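You operate a simulated robot arm through the tools that you are given. There is no shell and no other tool. Be economical: measure what you need, move in short steps, check, and stop when the job is done.

The job below is to be done with a simulated robot arm. You get a single attempt, and the scene is never put back.

TASK
Take the carton that says "cheddar" from the landing end and leave it on the breakfast bar top.

It is judged by the outcome, as a careful person would: the job done as asked, and still so three seconds after it is handed in. It fails if anything else is knocked over, pushed out of place, dropped, spilled or broken.

THE ROBOT
A 7-joint arm with a two-finger parallel gripper on a trunk, on a base that drives. Base frame: it is fixed to the floor where the robot stands at the start and does not move with it; the origin is under the middle of the robot, x ahead of it, y to its left, z up. Units: m, degrees, N and s.
With the tool pointing down near the work surface it reaches from about 0.2 to 0.74 m from the robot's upright axis, wherever it stands. Its first joint turns from -166.0 to 166.0 degrees. Places, roughly: breakfast bar top [5.1, -2.3, 0.9]. Payload 1.57 kg.
The tool frame sits at the grasp point between the pads (the TCP): z along the fingers, y along the line on which they close. The tips reach 0.03 m beyond it. The gripper opens to 0.11 m. The fingers are 0.024 m wide and 0.012 m thick; the gripper's body (0.048 by 0.112 m) begins 0.078 m behind the TCP.
Orientation is told as [roll, pitch, yaw] about the base's x, y, z axes, in that order, counted from this pose: with the fingers straight down and closing along the base's y, the tool's x points along the base's -x, its y along +y and its z along -z.

THE INTERFACE
- The arm moves only by the tool nudge_tool. Its argument "series" is one flat list of numbers, 7 for each row, row after row: the shift along the base's x, y, z in cm, then the turn, a rotation vector about the base's x, y, z in degrees, then the closure, from 0 (fully open) to 1 (shut). In form: [dx, dy, dz, wx, wy, wz, grip, dx, dy, dz, wx, wy, wz, grip, ...]. A call has 1 to 12 rows; each row is the pose to reach, as a shift and turn from the pose commanded when the call began. Rows are played at 5 a second. More than 0.05 m and 8.6 degrees between two rows, or a gripper value outside its range, and nothing of the call is played. A pose out of reach is approached as far as the arm can. The call stops where the force on the tool passes 40 N (or 10 N more than at its start, if that is more) or the arm is blocked; 0.2 s more then pass. The fingers move at their own pace (about 0.045 m/s each) and stop on an object; they squeeze with about 31 N. The grip force told is the motor's: it shows also when the fingers shut on nothing. Time passes only in rows, and 0.2 s behind the last, so rows that repeat a pose let the fingers close. The reply holds the time, the measured pose of the TCP, the force on the tool along the base axes, the opening and the grip force, in the units named above and with some noise.
- Cameras (640 x 400 px; columns grow to the right, rows downward): "scene" is now at [0.0156, 0.1251, 1.5845]; the picture's right is [-0.35, -0.94, 0.00], its down [-0.69, 0.26, -0.67] and it looks along [0.63, -0.24, -0.74] (base axes); focal length 247 px, centre (320, 200). "wrist" rides on the gripper at [0.07, 0.016, -0.141] in the tool frame; the picture's right is [-0.23, 0.97, 0.00], its down [-0.86, -0.20, -0.48] and it looks along [-0.47, -0.11, 0.88] (tool axes); focal length 222 px, centre (320, 200). There is no depth. A picture from a camera that has moved, and an enlarged one, comes with that camera's place and axes in the base frame and with its lens.
- camera(camera): a new picture of that camera. The clock stands still meanwhile.
- raise_lower(by): slides the trunk up (or, below 0, down) by that many m; the arm and the scene camera ride with it, the base frame stays. It gives what a move gives, with no picture.
- steer(legs): drives the robot by 1 to 6 legs, each [ahead, turn to the left] in m and degrees, along the robot's own axes; the way and the turn of a leg run together, so that a leg with both is an arc; at most 1.5 m and 180 degrees a leg. The arm and the cameras ride along, it lands a little off, and it stops where it bumps. It gives what a move gives.
- turn_head(pan, tilt): turns the head with the scene camera to pan (to the left, within 155 degrees either way) and tilt (down, from -29 to 69), counted from straight ahead of the robot. It gives what a move gives.
- zoom(camera, box): a new picture of the part [left, top, right, bottom] of that camera's present view, enlarged. The clock stands still meanwhile.
- hand_in(): hands the job in; it is judged then, once.

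Work in short steps. Places have to be worked out from the pictures, the camera data and where the tool is seen: move nearer, look again, correct. Check each grasp and each placing, and mend what went wrong. You have 120 turns and 82 pictures in all, those below and enlarged ones among them. Open the gripper and draw the arm clear of the work before you hand the job in, unless the task says otherwise; then end with one line.

The tools are called after "Emit:" by a JSON object that holds its "name" and its "arguments". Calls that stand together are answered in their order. nudge_tool: Moves the arm, as the interface text tells. Its arguments: {"type":"object","properties":{"series":{"type":"array"}},"required":["series"]} The other tools are called the same way: raise_lower (by) slides the trunk up or down; steer (legs) drives the base; turn_head (pan, tilt) turns the head that bears the scene camera; camera (camera) takes a picture; zoom (camera, box) takes an enlarged picture of a part of a camera's view; hand_in () hands the job in.

At the start:

```text
t: 0.0
tool_pos: [0.5197, -0.0601, 1.0013]
orientation: [0.0, 0.0, 0.1]
ft_force: [-0.6, 0.1, -0.3]
grip_width: 0.11
grip_force: 0.0
trunk travel left (down, up): [-0.525, 0.065]
robot x, y, heading: [-0.001, -0.0007, -0.1]
head pan, tilt: [-20.5, 47.7]
```

scene: 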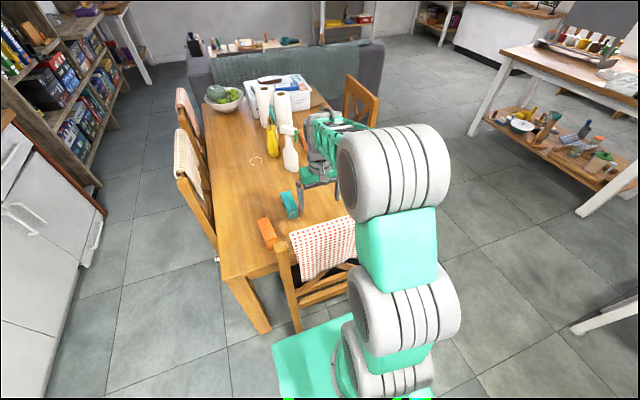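
wrist: 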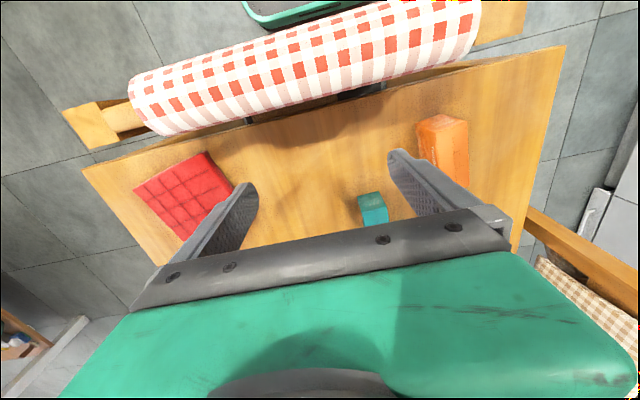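

The table ahead holds an orange and a teal carton. I zoom to read their labels.

Emit:
{"name": "zoom", "arguments": {"camera": "scene", "box": [240, 180, 320, 250]}}

Emit:
{"name": "zoom", "arguments": {"camera": "wrist", "box": [340, 90, 500, 240]}}

```text
5.71 times, centred on (280, 215) of scene
camera zoom: at [0.0156, 0.1251, 1.5845], right [-0.35, -0.94, 0.0], down [-0.69, 0.26, -0.67], along [0.63, -0.24, -0.74], focal length 1412 px, centre (549, 114)
```

zoom: 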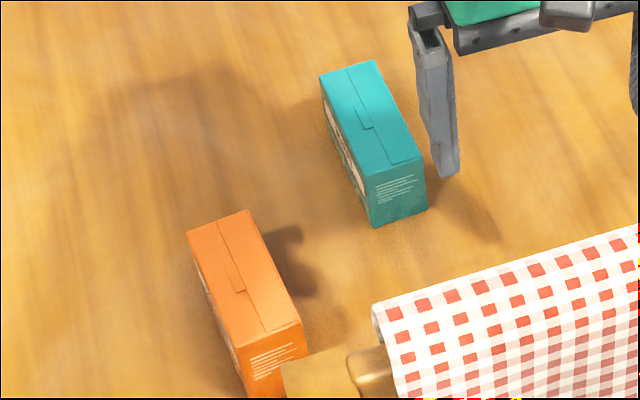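

```text
2.67 times, centred on (420, 165) of wrist
camera zoom: at [0.4497, -0.0456, 1.1426], right [0.23, 0.97, 0.0], down [0.86, -0.2, 0.48], along [0.47, -0.11, -0.88], focal length 592 px, centre (53, 293)
```

zoom: 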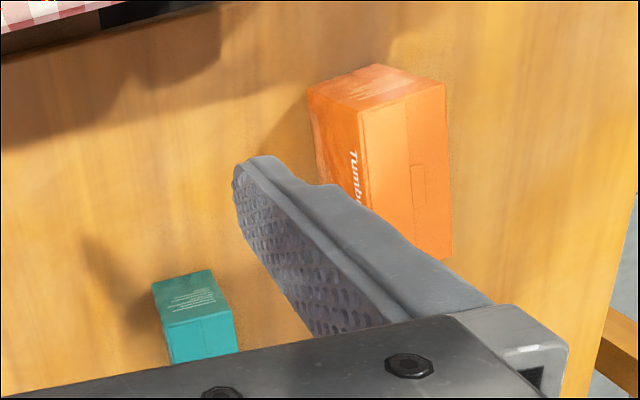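

The orange one seems to read "Tum…" (turmeric). The teal label faces left. I look around the room too, to see other candidates and the bar.

Emit:
{"name": "turn_head", "arguments": {"pan": -25, "tilt": 15}}

Emit:
{"name": "camera", "arguments": {"camera": "scene"}}

Emit:
{"name": "turn_head", "arguments": {"pan": -100, "tilt": 20}}

Emit:
{"name": "camera", "arguments": {"camera": "scene"}}

Emit:
{"name": "turn_head", "arguments": {"pan": 70, "tilt": 20}}

Emit:
{"name": "camera", "arguments": {"camera": "scene"}}

```text
t: 1.0
tool_pos: [0.5197, -0.0597, 1.0033]
orientation: [0.0, 0.0, 0.0]
ft_force: [0.2, -0.9, 0.6]
grip_width: 0.1102
grip_force: 0.1
trunk travel left (down, up): [-0.525, 0.065]
robot x, y, heading: [0.0039, -0.0001, 0.0]
head pan, tilt: [-25.0, 15.0]
```

```text
77 pictures are left
camera scene: at [0.0262, 0.1132, 1.635], right [-0.42, -0.91, 0.0], down [-0.24, 0.11, -0.97], along [0.88, -0.41, -0.26], focal length 247 px, centre (320, 200)
```

scene: 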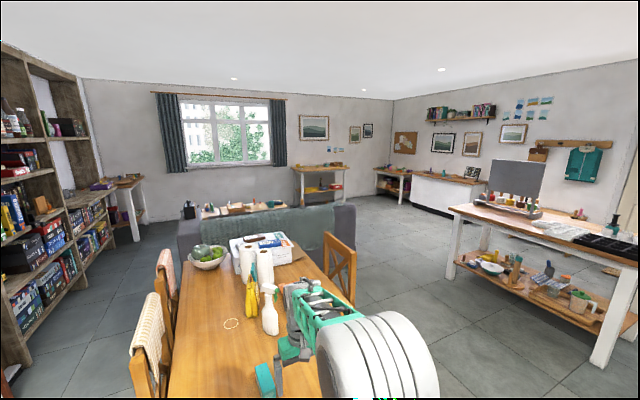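

```text
t: 2.5
tool_pos: [0.5203, -0.0602, 1.0019]
orientation: [0.0, 0.0, 0.1]
ft_force: [-0.4, 0.6, 0.1]
grip_width: 0.1101
grip_force: 0.1
trunk travel left (down, up): [-0.525, 0.065]
robot x, y, heading: [-0.0026, 0.0022, -0.2]
head pan, tilt: [-100.0, 20.0]
```

```text
76 pictures are left
camera scene: at [-0.0746, 0.061, 1.627], right [-0.98, 0.17, 0.0], down [0.06, 0.34, -0.94], along [-0.16, -0.93, -0.34], focal length 247 px, centre (320, 200)
```

scene: 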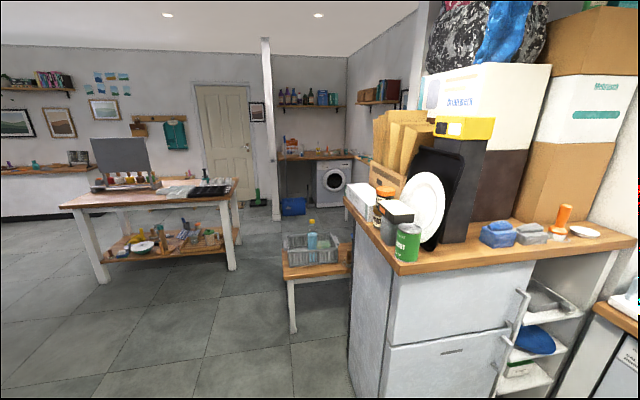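

```text
t: 5.0
tool_pos: [0.5191, -0.0623, 1.0022]
orientation: [0.0, 0.1, 0.1]
ft_force: [0.1, -0.9, 0.3]
grip_width: 0.1101
grip_force: 0.2
trunk travel left (down, up): [-0.525, 0.065]
robot x, y, heading: [0.0005, 0.002, -0.1]
head pan, tilt: [70.0, 20.0]
```

```text
75 pictures are left
camera scene: at [-0.0266, 0.2402, 1.627], right [0.94, -0.34, 0.0], down [-0.12, -0.32, -0.94], along [0.32, 0.88, -0.34], focal length 247 px, centre (320, 200)
```

scene: 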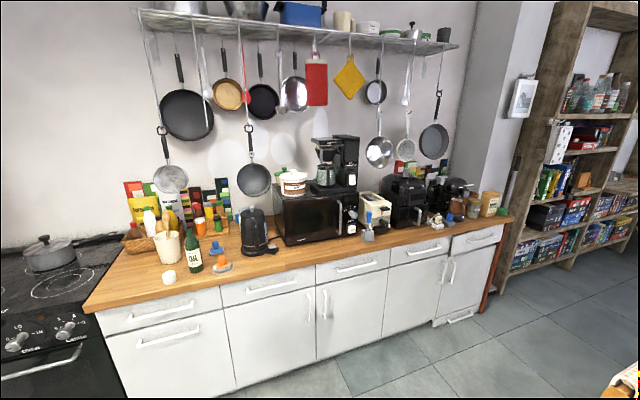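

The bar at (5.1,-2.3) is the small wooden-topped table at the far wall. To read the teal carton I swing the wrist camera to its left side, staying high.

Emit:
{"name": "nudge_tool", "arguments": {"series": [1, 3, 1, 0, 0, -8.5, 0, 2, 6, 2, 0, 0, -17, 0, 3, 9, 3, 0, 0, -25.5, 0, 4, 12, 4, 0, 0, -34, 0, 5, 15, 5, 0, 0, -42.5, 0, 6, 18, 5, 0, 0, -51, 0, 7, 21, 5, 0, 0, -59.5, 0, 8, 24, 5, 0, 0, -68, 0, 9, 27, 5, 0, 0, -76.5, 0, 10, 30, 5, 0, 0, -85, 0, 10, 31, 5, 0, 0, -90, 0]}}

Emit:
{"name": "nudge_tool", "arguments": {"series": [0, 0, 0, -8, 0, 0, 0, 0, 0, 0, -16, 0, 0, 0, 0, 0, 0, -24, 0, 0, 0, 0, 0, 0, -24, 0, 0, 0]}}

Emit:
{"name": "camera", "arguments": {"camera": "wrist"}}

```text
t: 7.4
tool_pos: [0.6224, 0.2496, 1.0516]
orientation: [-0.1, 0.1, -90.1]
ft_force: [0.4, 0.2, 0.6]
grip_width: 0.1098
grip_force: 0.0
trunk travel left (down, up): [-0.525, 0.065]
robot x, y, heading: [0.0, 0.0009, 0.1]
head pan, tilt: [70.0, 20.0]
```

```text
t: 8.4
tool_pos: [0.5532, 0.195, 1.0069]
orientation: [0.0, -24.1, -90.0]
ft_force: [-0.6, 0.0, 0.1]
grip_width: 0.1101
grip_force: 0.1
out of reach, approached as far as the arm can: row 1, 2, 3, 4
trunk travel left (down, up): [-0.525, 0.065]
robot x, y, heading: [-0.0019, -0.001, 0.0]
head pan, tilt: [70.0, 20.0]
```

```text
74 pictures are left
camera wrist: at [0.5691, 0.3146, 1.1064], right [0.97, -0.21, 0.09], down [-0.2, -0.59, 0.79], along [-0.11, -0.78, -0.61], focal length 222 px, centre (320, 200)
```

wrist: 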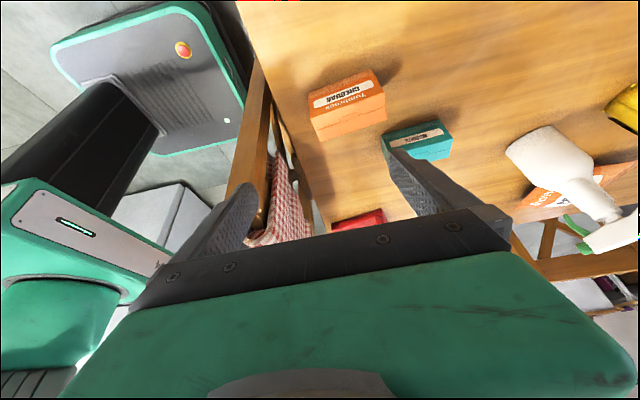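

Both labels are visible, upside down; I zoom in.

Emit:
{"name": "zoom", "arguments": {"camera": "wrist", "box": [300, 60, 400, 135]}}

Emit:
{"name": "zoom", "arguments": {"camera": "wrist", "box": [370, 110, 470, 175]}}

Emit:
{"name": "zoom", "arguments": {"camera": "wrist", "box": [480, 110, 640, 240]}}

```text
5.33 times, centred on (350, 98) of wrist
camera zoom: at [0.5691, 0.3146, 1.1064], right [0.97, -0.21, 0.09], down [-0.2, -0.59, 0.79], along [-0.11, -0.78, -0.61], focal length 1185 px, centre (160, 747)
```

zoom: 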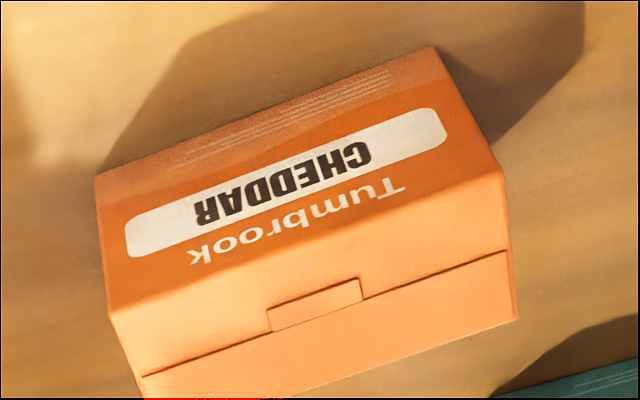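

```text
6.15 times, centred on (420, 142) of wrist
camera zoom: at [0.5691, 0.3146, 1.1064], right [0.97, -0.21, 0.09], down [-0.2, -0.59, 0.79], along [-0.11, -0.78, -0.61], focal length 1367 px, centre (-295, 554)
```

zoom: 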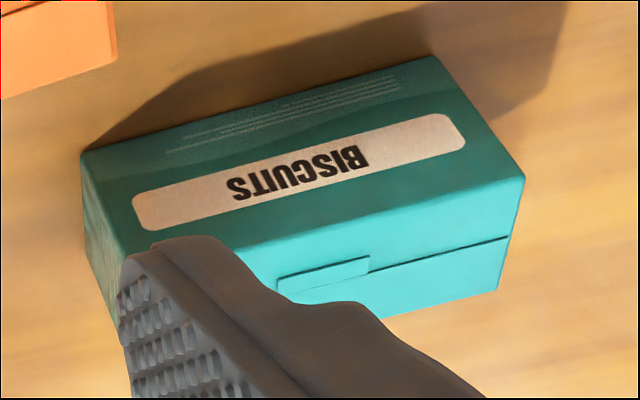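

```text
3.08 times, centred on (560, 175) of wrist
camera zoom: at [0.5691, 0.3146, 1.1064], right [0.97, -0.21, 0.09], down [-0.2, -0.59, 0.79], along [-0.11, -0.78, -0.61], focal length 684 px, centre (-418, 277)
```

zoom: 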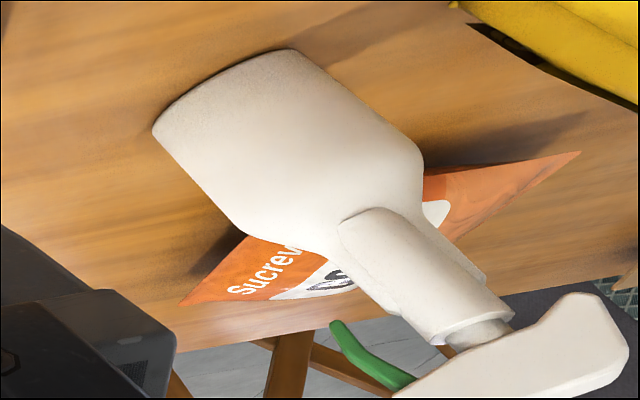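

The orange carton is CHEDDAR; I work it out at about (0.598, 0.125), 0.103×0.044×0.073 m, turned ~6.6° to the left. First I undo the tilt.

Emit:
{"name": "nudge_tool", "arguments": {"series": [0, 0, 0, 8, 0, 0, 0, 0, 0, 0, 16, 0, 0, 0, 0, 0, 0, 24, 0, 0, 0, 0, 0, 0, 24, 0, 0, 0]}}

```text
t: 9.4
tool_pos: [0.55, 0.1983, 1.0062]
orientation: [0.0, 0.0, -90.1]
ft_force: [0.3, 0.2, -0.1]
grip_width: 0.1099
grip_force: 0.1
out of reach, approached as far as the arm can: row 1
trunk travel left (down, up): [-0.525, 0.065]
robot x, y, heading: [-0.0009, 0.0056, -0.0]
head pan, tilt: [70.0, 20.0]
```

The commanded pose matches the measured one. I turn to yaw 6.6° above the carton at z≈0.95.

Emit:
{"name": "nudge_tool", "arguments": {"series": [0.4, -0.6, 0, 0, 0, 8.1, 0, 0.8, -1.2, 0, 0, 0, 16.2, 0, 1.2, -1.8, 0, 0, 0, 24.3, 0, 1.6, -2.4, 0, 0, 0, 32.4, 0, 2.0, -3.0, 0, 0, 0, 40.5, 0, 2.4, -3.6, 0, 0, 0, 48.6, 0, 2.8, -4.2, 0, 0, 0, 56.7, 0, 3.2, -4.8, 0, 0, 0, 64.8, 0, 3.6, -5.4, 0, 0, 0, 72.9, 0, 4.0, -6.0, 0, 0, 0, 81, 0, 4.4, -6.6, -2, 0, 0, 89.1, 0, 4.8, -7.3, -4, 0, 0, 96.7, 0]}}

Emit:
{"name": "camera", "arguments": {"camera": "wrist"}}

Emit:
{"name": "turn_head", "arguments": {"pan": 0, "tilt": 45}}

Emit:
{"name": "camera", "arguments": {"camera": "scene"}}

```text
t: 12.0
tool_pos: [0.5974, 0.1229, 0.9666]
orientation: [0.0, 0.1, 6.9]
ft_force: [-0.2, 0.2, 1.3]
grip_width: 0.11
grip_force: 0.0
trunk travel left (down, up): [-0.525, 0.065]
robot x, y, heading: [-0.0012, -0.0022, 0.1]
head pan, tilt: [70.0, 20.0]
```

```text
70 pictures are left
camera wrist: at [0.5258, 0.1299, 1.108], right [0.11, 0.99, 0.0], down [0.87, -0.1, 0.48], along [0.48, -0.05, -0.88], focal length 222 px, centre (320, 200)
```

wrist: 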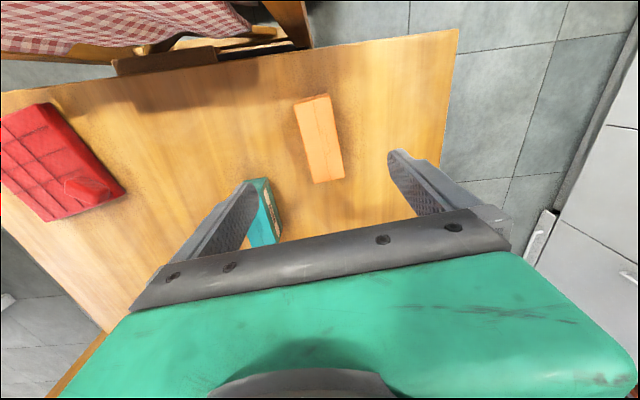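

```text
t: 13.4
tool_pos: [0.5975, 0.1226, 0.9688]
orientation: [0.1, 0.0, 6.8]
ft_force: [0.0, 0.1, 0.4]
grip_width: 0.1098
grip_force: 0.1
trunk travel left (down, up): [-0.525, 0.065]
robot x, y, heading: [0.0003, 0.0032, -0.2]
head pan, tilt: [0.0, 45.0]
```

```text
69 pictures are left
camera scene: at [0.0229, 0.1528, 1.5883], right [0.0, -1.0, 0.0], down [-0.71, 0.0, -0.71], along [0.71, 0.0, -0.71], focal length 247 px, centre (320, 200)
```

scene: 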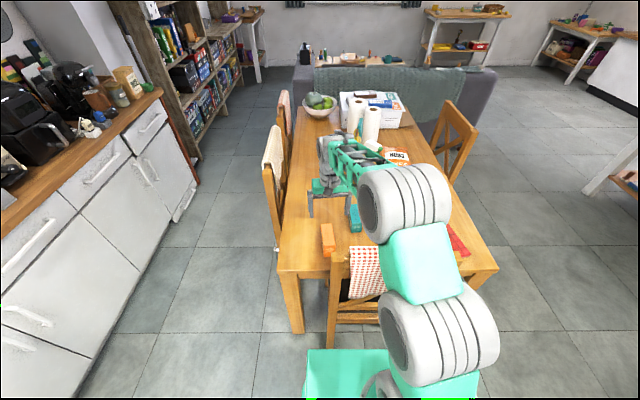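

Carton centre checks at (0.597, 0.124), yaw ≈7°. I descend straight to z≈0.79.

Emit:
{"name": "nudge_tool", "arguments": {"series": [0, 0, -4, 0, 0, 0.3, 0, 0, 0, -8, 0, 0, 0.3, 0, 0, 0, -12, 0, 0, 0.3, 0, 0, 0, -15, 0, 0, 0.3, 0, 0, 0, -17.5, 0, 0, 0.3, 0]}}

Emit:
{"name": "camera", "arguments": {"camera": "wrist"}}

```text
t: 14.6
tool_pos: [0.5974, 0.1253, 0.7889]
orientation: [0.0, 0.1, 6.9]
ft_force: [0.1, -0.1, 0.2]
grip_width: 0.1102
grip_force: 0.0
trunk travel left (down, up): [-0.525, 0.065]
robot x, y, heading: [0.0021, 0.0003, 0.1]
head pan, tilt: [0.0, 45.0]
```

```text
68 pictures are left
camera wrist: at [0.5264, 0.1317, 0.9294], right [0.11, 0.99, 0.0], down [0.87, -0.09, 0.48], along [0.48, -0.05, -0.88], focal length 222 px, centre (320, 200)
```

wrist: 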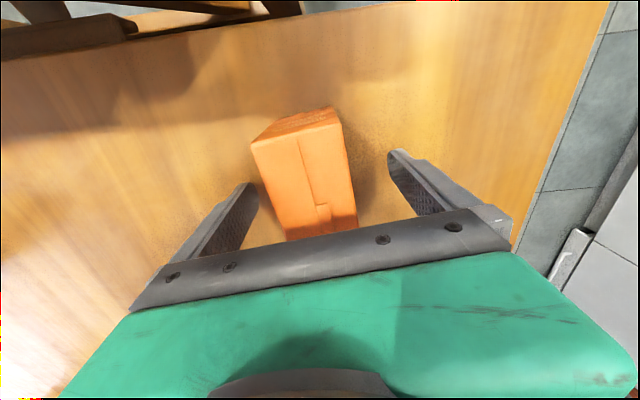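

Fingers straddle the carton with it centred. I close.

Emit:
{"name": "nudge_tool", "arguments": {"series": [0, 0, 0, 0, 0, 0, 1, 0, 0, 0, 0, 0, 0, 1, 0, 0, 0, 0, 0, 0, 1, 0, 0, 0, 0, 0, 0, 1, 0, 0, 0, 0, 0, 0, 1, 0, 0, 0, 0, 0, 0, 1]}}

Emit:
{"name": "nudge_tool", "arguments": {"series": [0, 0, 3, 0, 0, 0, 1, 0, 0, 7, 0, 0, 0, 1, 0, 0, 11, 0, 0, 0, 1, 0, 0, 15, 0, 0, 0, 1, 0, 0, 19, 0, 0, 0, 1, 0, 0, 23, 0, 0, 0, 1, 0, 0, 27, 0, 0, 0, 1]}}

Emit:
{"name": "camera", "arguments": {"camera": "wrist"}}

```text
t: 16.0
tool_pos: [0.5967, 0.1258, 0.7881]
orientation: [-0.1, 0.0, 7.1]
ft_force: [-0.2, 0.0, -1.2]
grip_width: 0.0448
grip_force: 30.5
trunk travel left (down, up): [-0.525, 0.065]
robot x, y, heading: [-0.0005, 0.001, 0.0]
head pan, tilt: [0.0, 45.0]
```

```text
t: 17.6
tool_pos: [0.5974, 0.1277, 1.0604]
orientation: [0.0, 0.1, 7.0]
ft_force: [-0.2, -0.1, -2.4]
grip_width: 0.0448
grip_force: 31.0
trunk travel left (down, up): [-0.525, 0.065]
robot x, y, heading: [0.0005, -0.0015, -0.1]
head pan, tilt: [0.0, 45.0]
```

```text
67 pictures are left
camera wrist: at [0.5261, 0.1333, 1.2019], right [0.11, 0.99, 0.0], down [0.87, -0.09, 0.48], along [0.48, -0.05, -0.88], focal length 222 px, centre (320, 200)
```

wrist: 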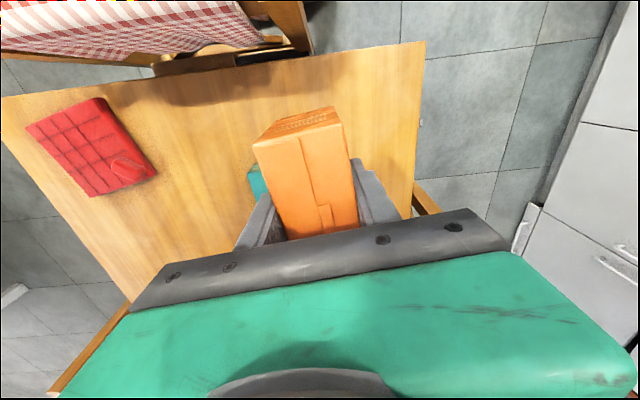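

The carton is held (0.0448 m opening, weight felt). I draw the arm in, and look behind before backing off from the chair.

Emit:
{"name": "nudge_tool", "arguments": {"series": [-3, -2, 1, 0, 0, 0, 1, -6, -5, 2, 0, 0, 0, 1, -9, -8, 3, 0, 0, 0, 1, -12, -11, 4, 0, 0, 0, 1, -15, -13, 4, 0, 0, 0, 1]}}

Emit:
{"name": "turn_head", "arguments": {"pan": -150, "tilt": 45}}

Emit:
{"name": "camera", "arguments": {"camera": "scene"}}

Emit:
{"name": "turn_head", "arguments": {"pan": -60, "tilt": 50}}

Emit:
{"name": "camera", "arguments": {"camera": "scene"}}

```text
t: 18.8
tool_pos: [0.4504, -0.0055, 1.1013]
orientation: [0.0, 0.1, 7.1]
ft_force: [0.0, 0.3, -1.4]
grip_width: 0.045
grip_force: 31.5
trunk travel left (down, up): [-0.525, 0.065]
robot x, y, heading: [-0.0013, 0.0007, 0.1]
head pan, tilt: [0.0, 45.0]
```

```text
t: 21.2
tool_pos: [0.4512, -0.0034, 1.1022]
orientation: [0.1, 0.0, 7.0]
ft_force: [-0.1, 0.2, -2.0]
grip_width: 0.0445
grip_force: 30.9
trunk travel left (down, up): [-0.525, 0.065]
robot x, y, heading: [0.0002, -0.0018, 0.1]
head pan, tilt: [-150.0, 45.0]
```

```text
66 pictures are left
camera scene: at [-0.1288, 0.112, 1.5883], right [-0.5, 0.87, 0.0], down [0.61, 0.35, -0.71], along [-0.61, -0.35, -0.71], focal length 247 px, centre (320, 200)
```

scene: 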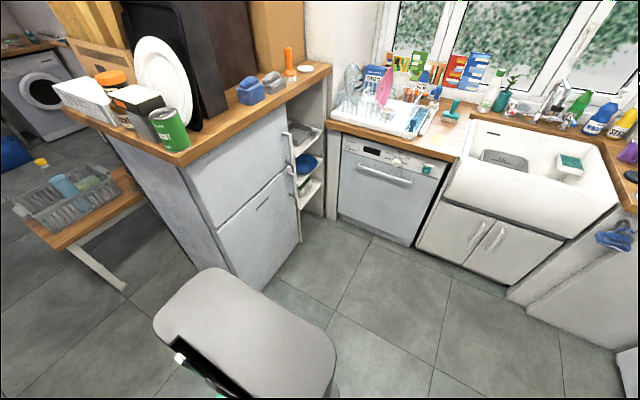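

```text
t: 22.8
tool_pos: [0.4499, -0.0049, 1.1017]
orientation: [0.1, 0.0, 7.0]
ft_force: [-0.9, 0.5, -2.5]
grip_width: 0.0447
grip_force: 31.0
trunk travel left (down, up): [-0.525, 0.065]
robot x, y, heading: [0.0005, 0.0017, 0.0]
head pan, tilt: [-60.0, 50.0]
```

```text
65 pictures are left
camera scene: at [-0.0199, 0.086, 1.5814], right [-0.87, -0.5, 0.0], down [-0.38, 0.66, -0.64], along [0.32, -0.56, -0.77], focal length 247 px, centre (320, 200)
```

scene: 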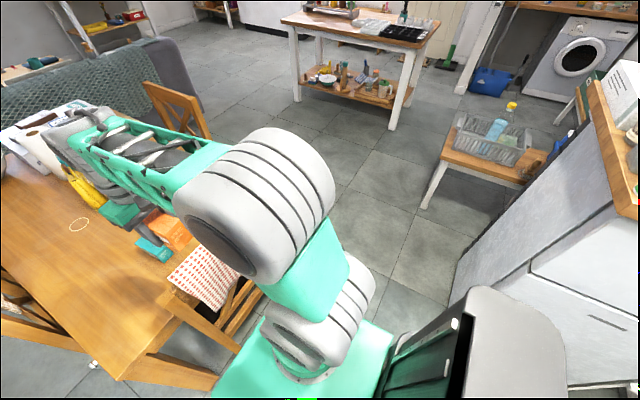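

Clear behind for a short back-off. The corridor runs between table/chair and the work table, so I back 0.2 m, turn right 65° and drive 1.25 m, then turn to -22° and look ahead.

Emit:
{"name": "steer", "arguments": {"legs": [[-0.2, 0], [0, -65], [1.25, 0], [0, 43]]}}

Emit:
{"name": "turn_head", "arguments": {"pan": 0, "tilt": 25}}

Emit:
{"name": "camera", "arguments": {"camera": "scene"}}

```text
t: 35.0
tool_pos: [0.7552, -1.2664, 1.1027]
orientation: [-0.1, 0.0, -13.9]
ft_force: [0.0, 0.5, -1.7]
grip_width: 0.045
grip_force: 30.9
trunk travel left (down, up): [-0.525, 0.065]
robot x, y, heading: [0.3356, -1.0988, -20.9]
head pan, tilt: [-60.0, 50.0]
```

```text
t: 36.3
tool_pos: [0.7545, -1.2661, 1.1012]
orientation: [0.0, 0.0, -13.9]
ft_force: [1.0, -0.3, -1.3]
grip_width: 0.0446
grip_force: 30.9
trunk travel left (down, up): [-0.525, 0.065]
robot x, y, heading: [0.3344, -1.103, -20.9]
head pan, tilt: [0.0, 25.0]
```

```text
64 pictures are left
camera scene: at [0.4226, -0.9706, 1.6188], right [-0.36, -0.93, 0.0], down [-0.39, 0.15, -0.91], along [0.85, -0.32, -0.42], focal length 247 px, centre (320, 200)
```

scene: 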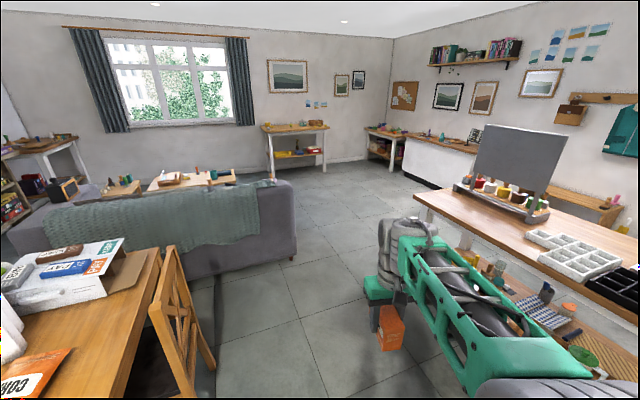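

Sofa corner is near (2.5,-1.5) and the work table corner near (1.7,-2.35); the line to (2.3,-2.0) clears both by ~0.5 m. I drive it, then head toward the bar.

Emit:
{"name": "steer", "arguments": {"legs": [[0, -3.6], [1.1, 0], [1.07, 0], [0, 18]]}}

Emit:
{"name": "camera", "arguments": {"camera": "scene"}}

```text
t: 48.6
tool_pos: [2.7894, -2.0003, 1.1006]
orientation: [0.0, -0.1, 1.9]
ft_force: [-0.9, -0.8, -2.3]
grip_width: 0.0446
grip_force: 31.6
trunk travel left (down, up): [-0.525, 0.065]
robot x, y, heading: [2.3402, -1.9567, -5.1]
head pan, tilt: [0.0, 25.0]
```

```text
63 pictures are left
camera scene: at [2.3882, -1.8061, 1.6188], right [-0.09, -1.0, 0.0], down [-0.42, 0.04, -0.91], along [0.9, -0.08, -0.42], focal length 247 px, centre (320, 200)
```

scene: 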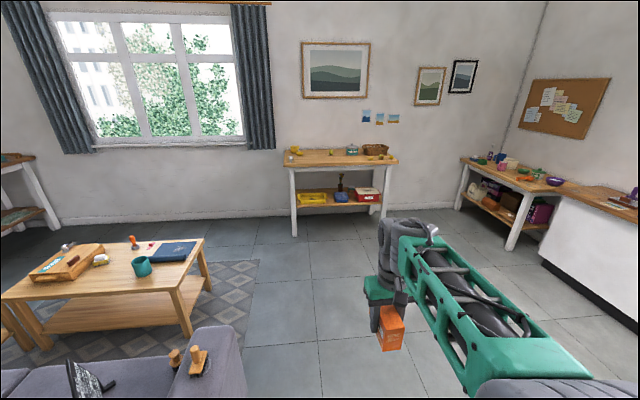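

The bar's front edge runs about from (4.72,-1.67) to (4.86,-2.86), with free space in its middle. I drive to about (4.1,-2.2) and look closer.

Emit:
{"name": "steer", "arguments": {"legs": [[0, -2.5], [1.0, 0], [0.75, 0], [0, 7.6]]}}

Emit:
{"name": "turn_head", "arguments": {"pan": 0, "tilt": 40}}

Emit:
{"name": "camera", "arguments": {"camera": "scene"}}

Emit:
{"name": "camera", "arguments": {"camera": "wrist"}}

```text
t: 58.5
tool_pos: [4.5477, -2.1827, 1.1016]
orientation: [-0.1, 0.0, 8.0]
ft_force: [0.7, 0.2, -1.9]
grip_width: 0.0451
grip_force: 30.7
trunk travel left (down, up): [-0.525, 0.065]
robot x, y, heading: [4.0996, -2.1835, 1.2]
head pan, tilt: [0.0, 25.0]
```

```text
t: 59.3
tool_pos: [4.5476, -2.1817, 1.102]
orientation: [0.0, -0.1, 8.0]
ft_force: [-0.3, 0.0, -1.0]
grip_width: 0.0447
grip_force: 31.0
trunk travel left (down, up): [-0.525, 0.065]
robot x, y, heading: [4.0967, -2.1812, 1.0]
head pan, tilt: [0.0, 40.0]
```

```text
62 pictures are left
camera scene: at [4.1213, -2.0324, 1.5956], right [0.02, -1.0, 0.0], down [-0.64, -0.01, -0.77], along [0.77, 0.01, -0.64], focal length 247 px, centre (320, 200)
```

scene: 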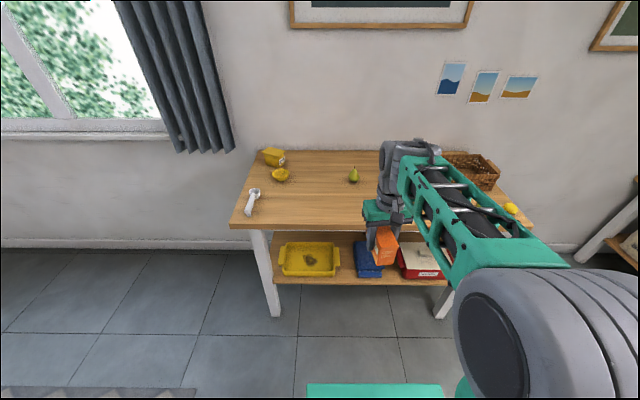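

```text
61 pictures are left
camera wrist: at [4.4769, -2.1772, 1.2423], right [0.09, 1.0, 0.0], down [0.87, -0.08, 0.48], along [0.48, -0.04, -0.88], focal length 222 px, centre (320, 200)
```

wrist: 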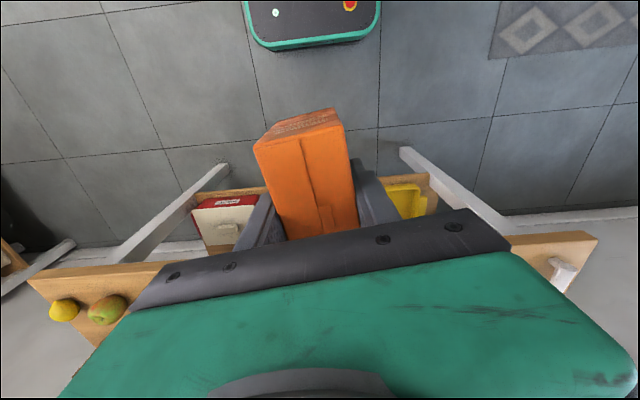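

Bar top spans x≈4.79–5.40; the spot near (4.93,-2.03) is free, with the pear and scoop well away. I drive 0.2 m ahead.

Emit:
{"name": "steer", "arguments": {"legs": [[0.2, 0]]}}

Emit:
{"name": "nudge_tool", "arguments": {"series": [3, 3, 0, 0, 0, 0, 1, 6, 6, 0, 0, 0, 0, 1, 9, 9, 0, 0, 0, 0, 1, 12, 12, 0, 0, 0, 0, 1, 15, 15, 0, 0, 0, 0, 1, 18, 16, 0, 0, 0, 0, 1, 18, 16, -4, 0, 0, 0, 1, 18, 16, -8, 0, 0, 0, 1]}}

Emit:
{"name": "camera", "arguments": {"camera": "scene"}}

Emit:
{"name": "camera", "arguments": {"camera": "wrist"}}

```text
t: 60.8
tool_pos: [4.7432, -2.1781, 1.1013]
orientation: [0.0, 0.1, 8.1]
ft_force: [-0.2, 0.4, -2.4]
grip_width: 0.0449
grip_force: 31.1
trunk travel left (down, up): [-0.525, 0.065]
robot x, y, heading: [4.2947, -2.1795, 1.0]
head pan, tilt: [0.0, 40.0]
```

```text
t: 62.6
tool_pos: [4.9223, -2.0199, 1.0214]
orientation: [0.0, 0.0, 8.0]
ft_force: [-0.6, 0.1, -0.8]
grip_width: 0.0448
grip_force: 30.8
trunk travel left (down, up): [-0.525, 0.065]
robot x, y, heading: [4.2922, -2.1834, 1.1]
head pan, tilt: [0.0, 40.0]
```

```text
60 pictures are left
camera scene: at [4.3165, -2.0288, 1.5955], right [0.02, -1.0, 0.0], down [-0.64, -0.01, -0.77], along [0.77, 0.01, -0.64], focal length 247 px, centre (320, 200)
```

scene: 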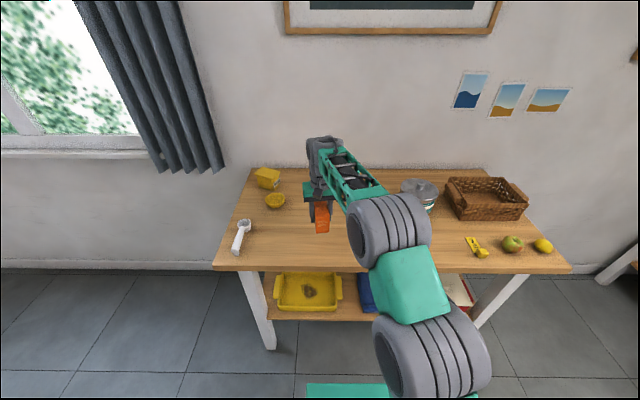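

```text
59 pictures are left
camera wrist: at [4.8517, -2.0145, 1.162], right [0.09, 1.0, 0.0], down [0.87, -0.08, 0.48], along [0.48, -0.04, -0.88], focal length 222 px, centre (320, 200)
```

wrist: 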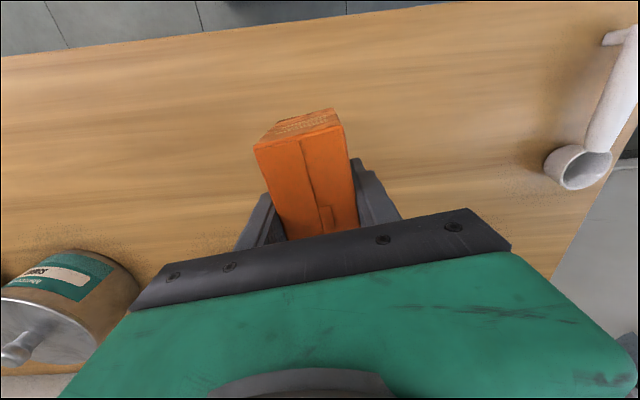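

The spot is clear (a canister sits ≥0.25 m away). I lower to just above the expected contact height of TCP ≈0.938.

Emit:
{"name": "nudge_tool", "arguments": {"series": [0, 0, -2, 0, 0, 0, 1, 0, 0, -4, 0, 0, 0, 1, 0, 0, -6, 0, 0, 0, 1, 0, 0, -7.2, 0, 0, 0, 1]}}

Emit:
{"name": "camera", "arguments": {"camera": "wrist"}}

Emit:
{"name": "zoom", "arguments": {"camera": "scene", "box": [280, 160, 380, 260]}}

```text
t: 63.6
tool_pos: [4.923, -2.0167, 0.9481]
orientation: [0.0, 0.0, 8.0]
ft_force: [0.0, -0.1, -2.4]
grip_width: 0.0448
grip_force: 31.3
trunk travel left (down, up): [-0.525, 0.065]
robot x, y, heading: [4.2956, -2.1818, 0.8]
head pan, tilt: [0.0, 40.0]
```

```text
58 pictures are left
camera wrist: at [4.852, -2.0127, 1.0898], right [0.09, 1.0, 0.0], down [0.87, -0.08, 0.48], along [0.48, -0.04, -0.88], focal length 222 px, centre (320, 200)
```

wrist: 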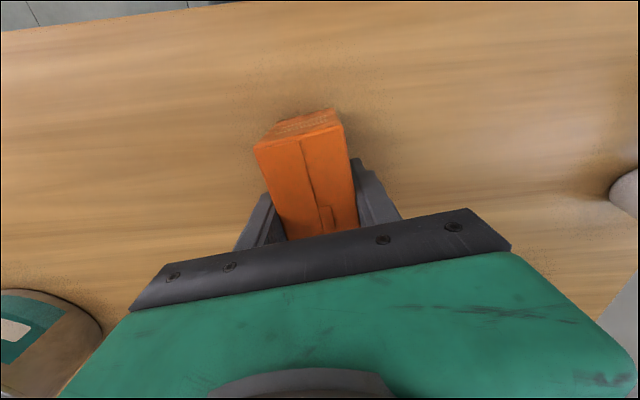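

```text
4.00 times, centred on (330, 210) of scene
camera zoom: at [4.3165, -2.0288, 1.5955], right [0.02, -1.0, 0.0], down [-0.64, -0.01, -0.77], along [0.77, 0.01, -0.64], focal length 988 px, centre (280, 160)
```

zoom: 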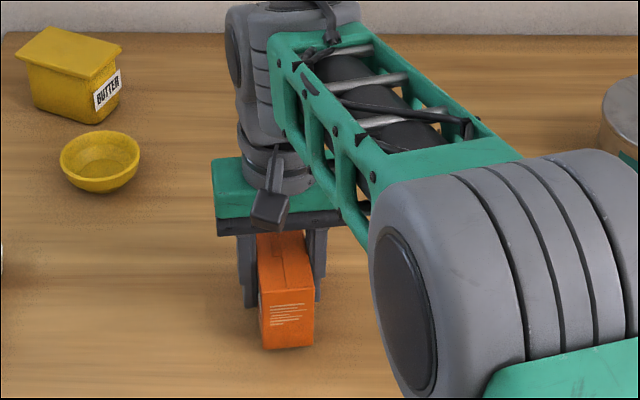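

Near contact but not touching yet. I lower in small steps until the force shows contact.

Emit:
{"name": "nudge_tool", "arguments": {"series": [0, 0, -0.3, 0, 0, 0, 1, 0, 0, -0.6, 0, 0, 0, 1, 0, 0, -0.8, 0, 0, 0, 1]}}

```text
t: 64.4
tool_pos: [4.9237, -2.0182, 0.9407]
orientation: [-0.1, 0.1, 7.9]
ft_force: [-0.2, 1.3, -2.1]
grip_width: 0.0449
grip_force: 30.9
trunk travel left (down, up): [-0.525, 0.065]
robot x, y, heading: [4.2902, -2.1814, 0.8]
head pan, tilt: [0.0, 40.0]
```

No contact yet; a few more millimetres.

Emit:
{"name": "nudge_tool", "arguments": {"series": [0, 0, -0.2, 0, 0, 0, 1, 0, 0, -0.3, 0, 0, 0, 1]}}

```text
t: 65.0
tool_pos: [4.922, -2.0176, 0.9386]
orientation: [-0.1, 0.1, 7.9]
ft_force: [0.5, -0.4, -0.6]
grip_width: 0.0447
grip_force: 30.9
trunk travel left (down, up): [-0.525, 0.065]
robot x, y, heading: [4.2969, -2.1826, 0.9]
head pan, tilt: [0.0, 40.0]
```

Emit:
{"name": "nudge_tool", "arguments": {"series": [0, 0, -0.2, 0, 0, 0, 1, 0, 0, -0.3, 0, 0, 0, 1]}}

Emit:
{"name": "zoom", "arguments": {"camera": "scene", "box": [300, 200, 350, 250]}}

```text
t: 65.6
tool_pos: [4.9233, -2.0184, 0.9385]
orientation: [0.0, -0.3, 8.0]
ft_force: [-4.3, -2.6, 16.7]
grip_width: 0.0448
grip_force: 30.8
trunk travel left (down, up): [-0.525, 0.065]
robot x, y, heading: [4.2935, -2.1807, 1.1]
head pan, tilt: [0.0, 40.0]
```

```text
8.00 times, centred on (325, 225) of scene
camera zoom: at [4.3142, -2.0295, 1.596], right [0.02, -1.0, 0.0], down [-0.64, -0.01, -0.77], along [0.77, 0.01, -0.64], focal length 1977 px, centre (280, 0)
```

zoom: 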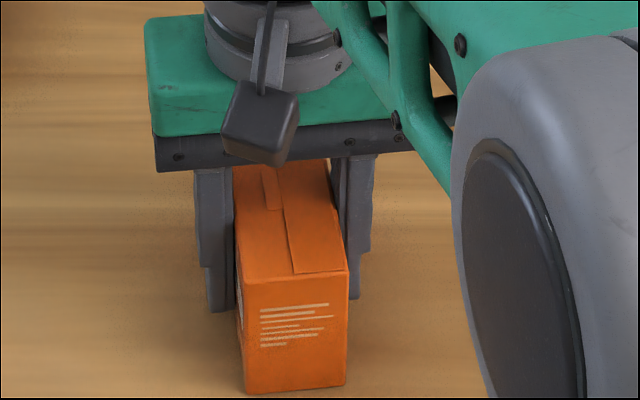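

Contact: 17 N upward. I ease up 2 mm to remove the press, open, then rise straight up.

Emit:
{"name": "nudge_tool", "arguments": {"series": [0, 0, 0.2, 0, 0, 0, 1, 0, 0, 0.2, 0, 0, 0, 0.8, 0, 0, 0.2, 0, 0, 0, 0.4, 0, 0, 0.2, 0, 0, 0, 0, 0, 0, 0.2, 0, 0, 0, 0, 0, 0, 0.2, 0, 0, 0, 0, 0, 0, 0.2, 0, 0, 0, 0]}}

Emit:
{"name": "nudge_tool", "arguments": {"series": [0, 0, 3, 0, 0, 0, 0, 0, 0, 7, 0, 0, 0, 0, 0, 0, 11, 0, 0, 0, 0, 0, 0, 15, 0, 0, 0, 0, -4, -2, 17, 0, 0, 0, 0, -8, -4, 17, 0, 0, 0, 0, -12, -7, 17, 0, 0, 0, 0, -16, -10, 17, 0, 0, 0, 0, -19, -13, 17, 0, 0, 0, 0]}}

Emit:
{"name": "camera", "arguments": {"camera": "scene"}}

```text
t: 67.2
tool_pos: [4.9226, -2.0175, 0.9381]
orientation: [-0.1, 0.0, 8.0]
ft_force: [0.2, 0.0, -0.2]
grip_width: 0.11
grip_force: 0.0
trunk travel left (down, up): [-0.525, 0.065]
robot x, y, heading: [4.2922, -2.1793, 1.1]
head pan, tilt: [0.0, 40.0]
```

```text
t: 69.2
tool_pos: [4.7298, -2.1515, 1.1062]
orientation: [0.0, 0.2, 8.0]
ft_force: [-0.1, -1.3, 1.1]
grip_width: 0.1101
grip_force: 0.2
trunk travel left (down, up): [-0.525, 0.065]
robot x, y, heading: [4.2945, -2.1789, 0.9]
head pan, tilt: [0.0, 40.0]
```

```text
55 pictures are left
camera scene: at [4.3158, -2.0291, 1.5956], right [0.02, -1.0, 0.0], down [-0.64, -0.01, -0.77], along [0.77, 0.01, -0.64], focal length 247 px, centre (320, 200)
```

scene: 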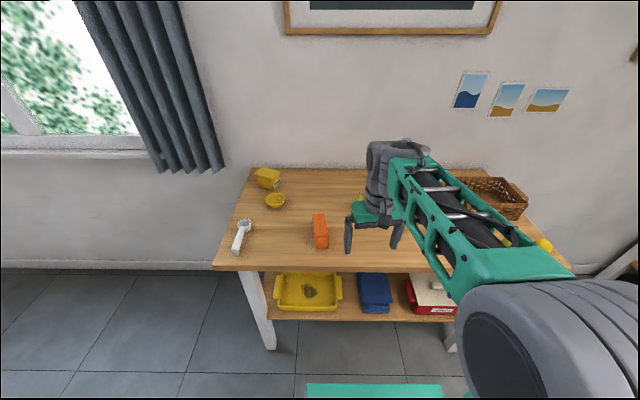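

The carton stands upright on the bar top, the gripper is open and clear, and nothing else was touched. I hand in.

Emit:
{"name": "hand_in", "arguments": {}}

```text
The job is handed in.
```

The "cheddar" carton, taken from the near end of the dining table (which I took to be the landing end), now stands upright on the breakfast bar top, and the arm is clear.
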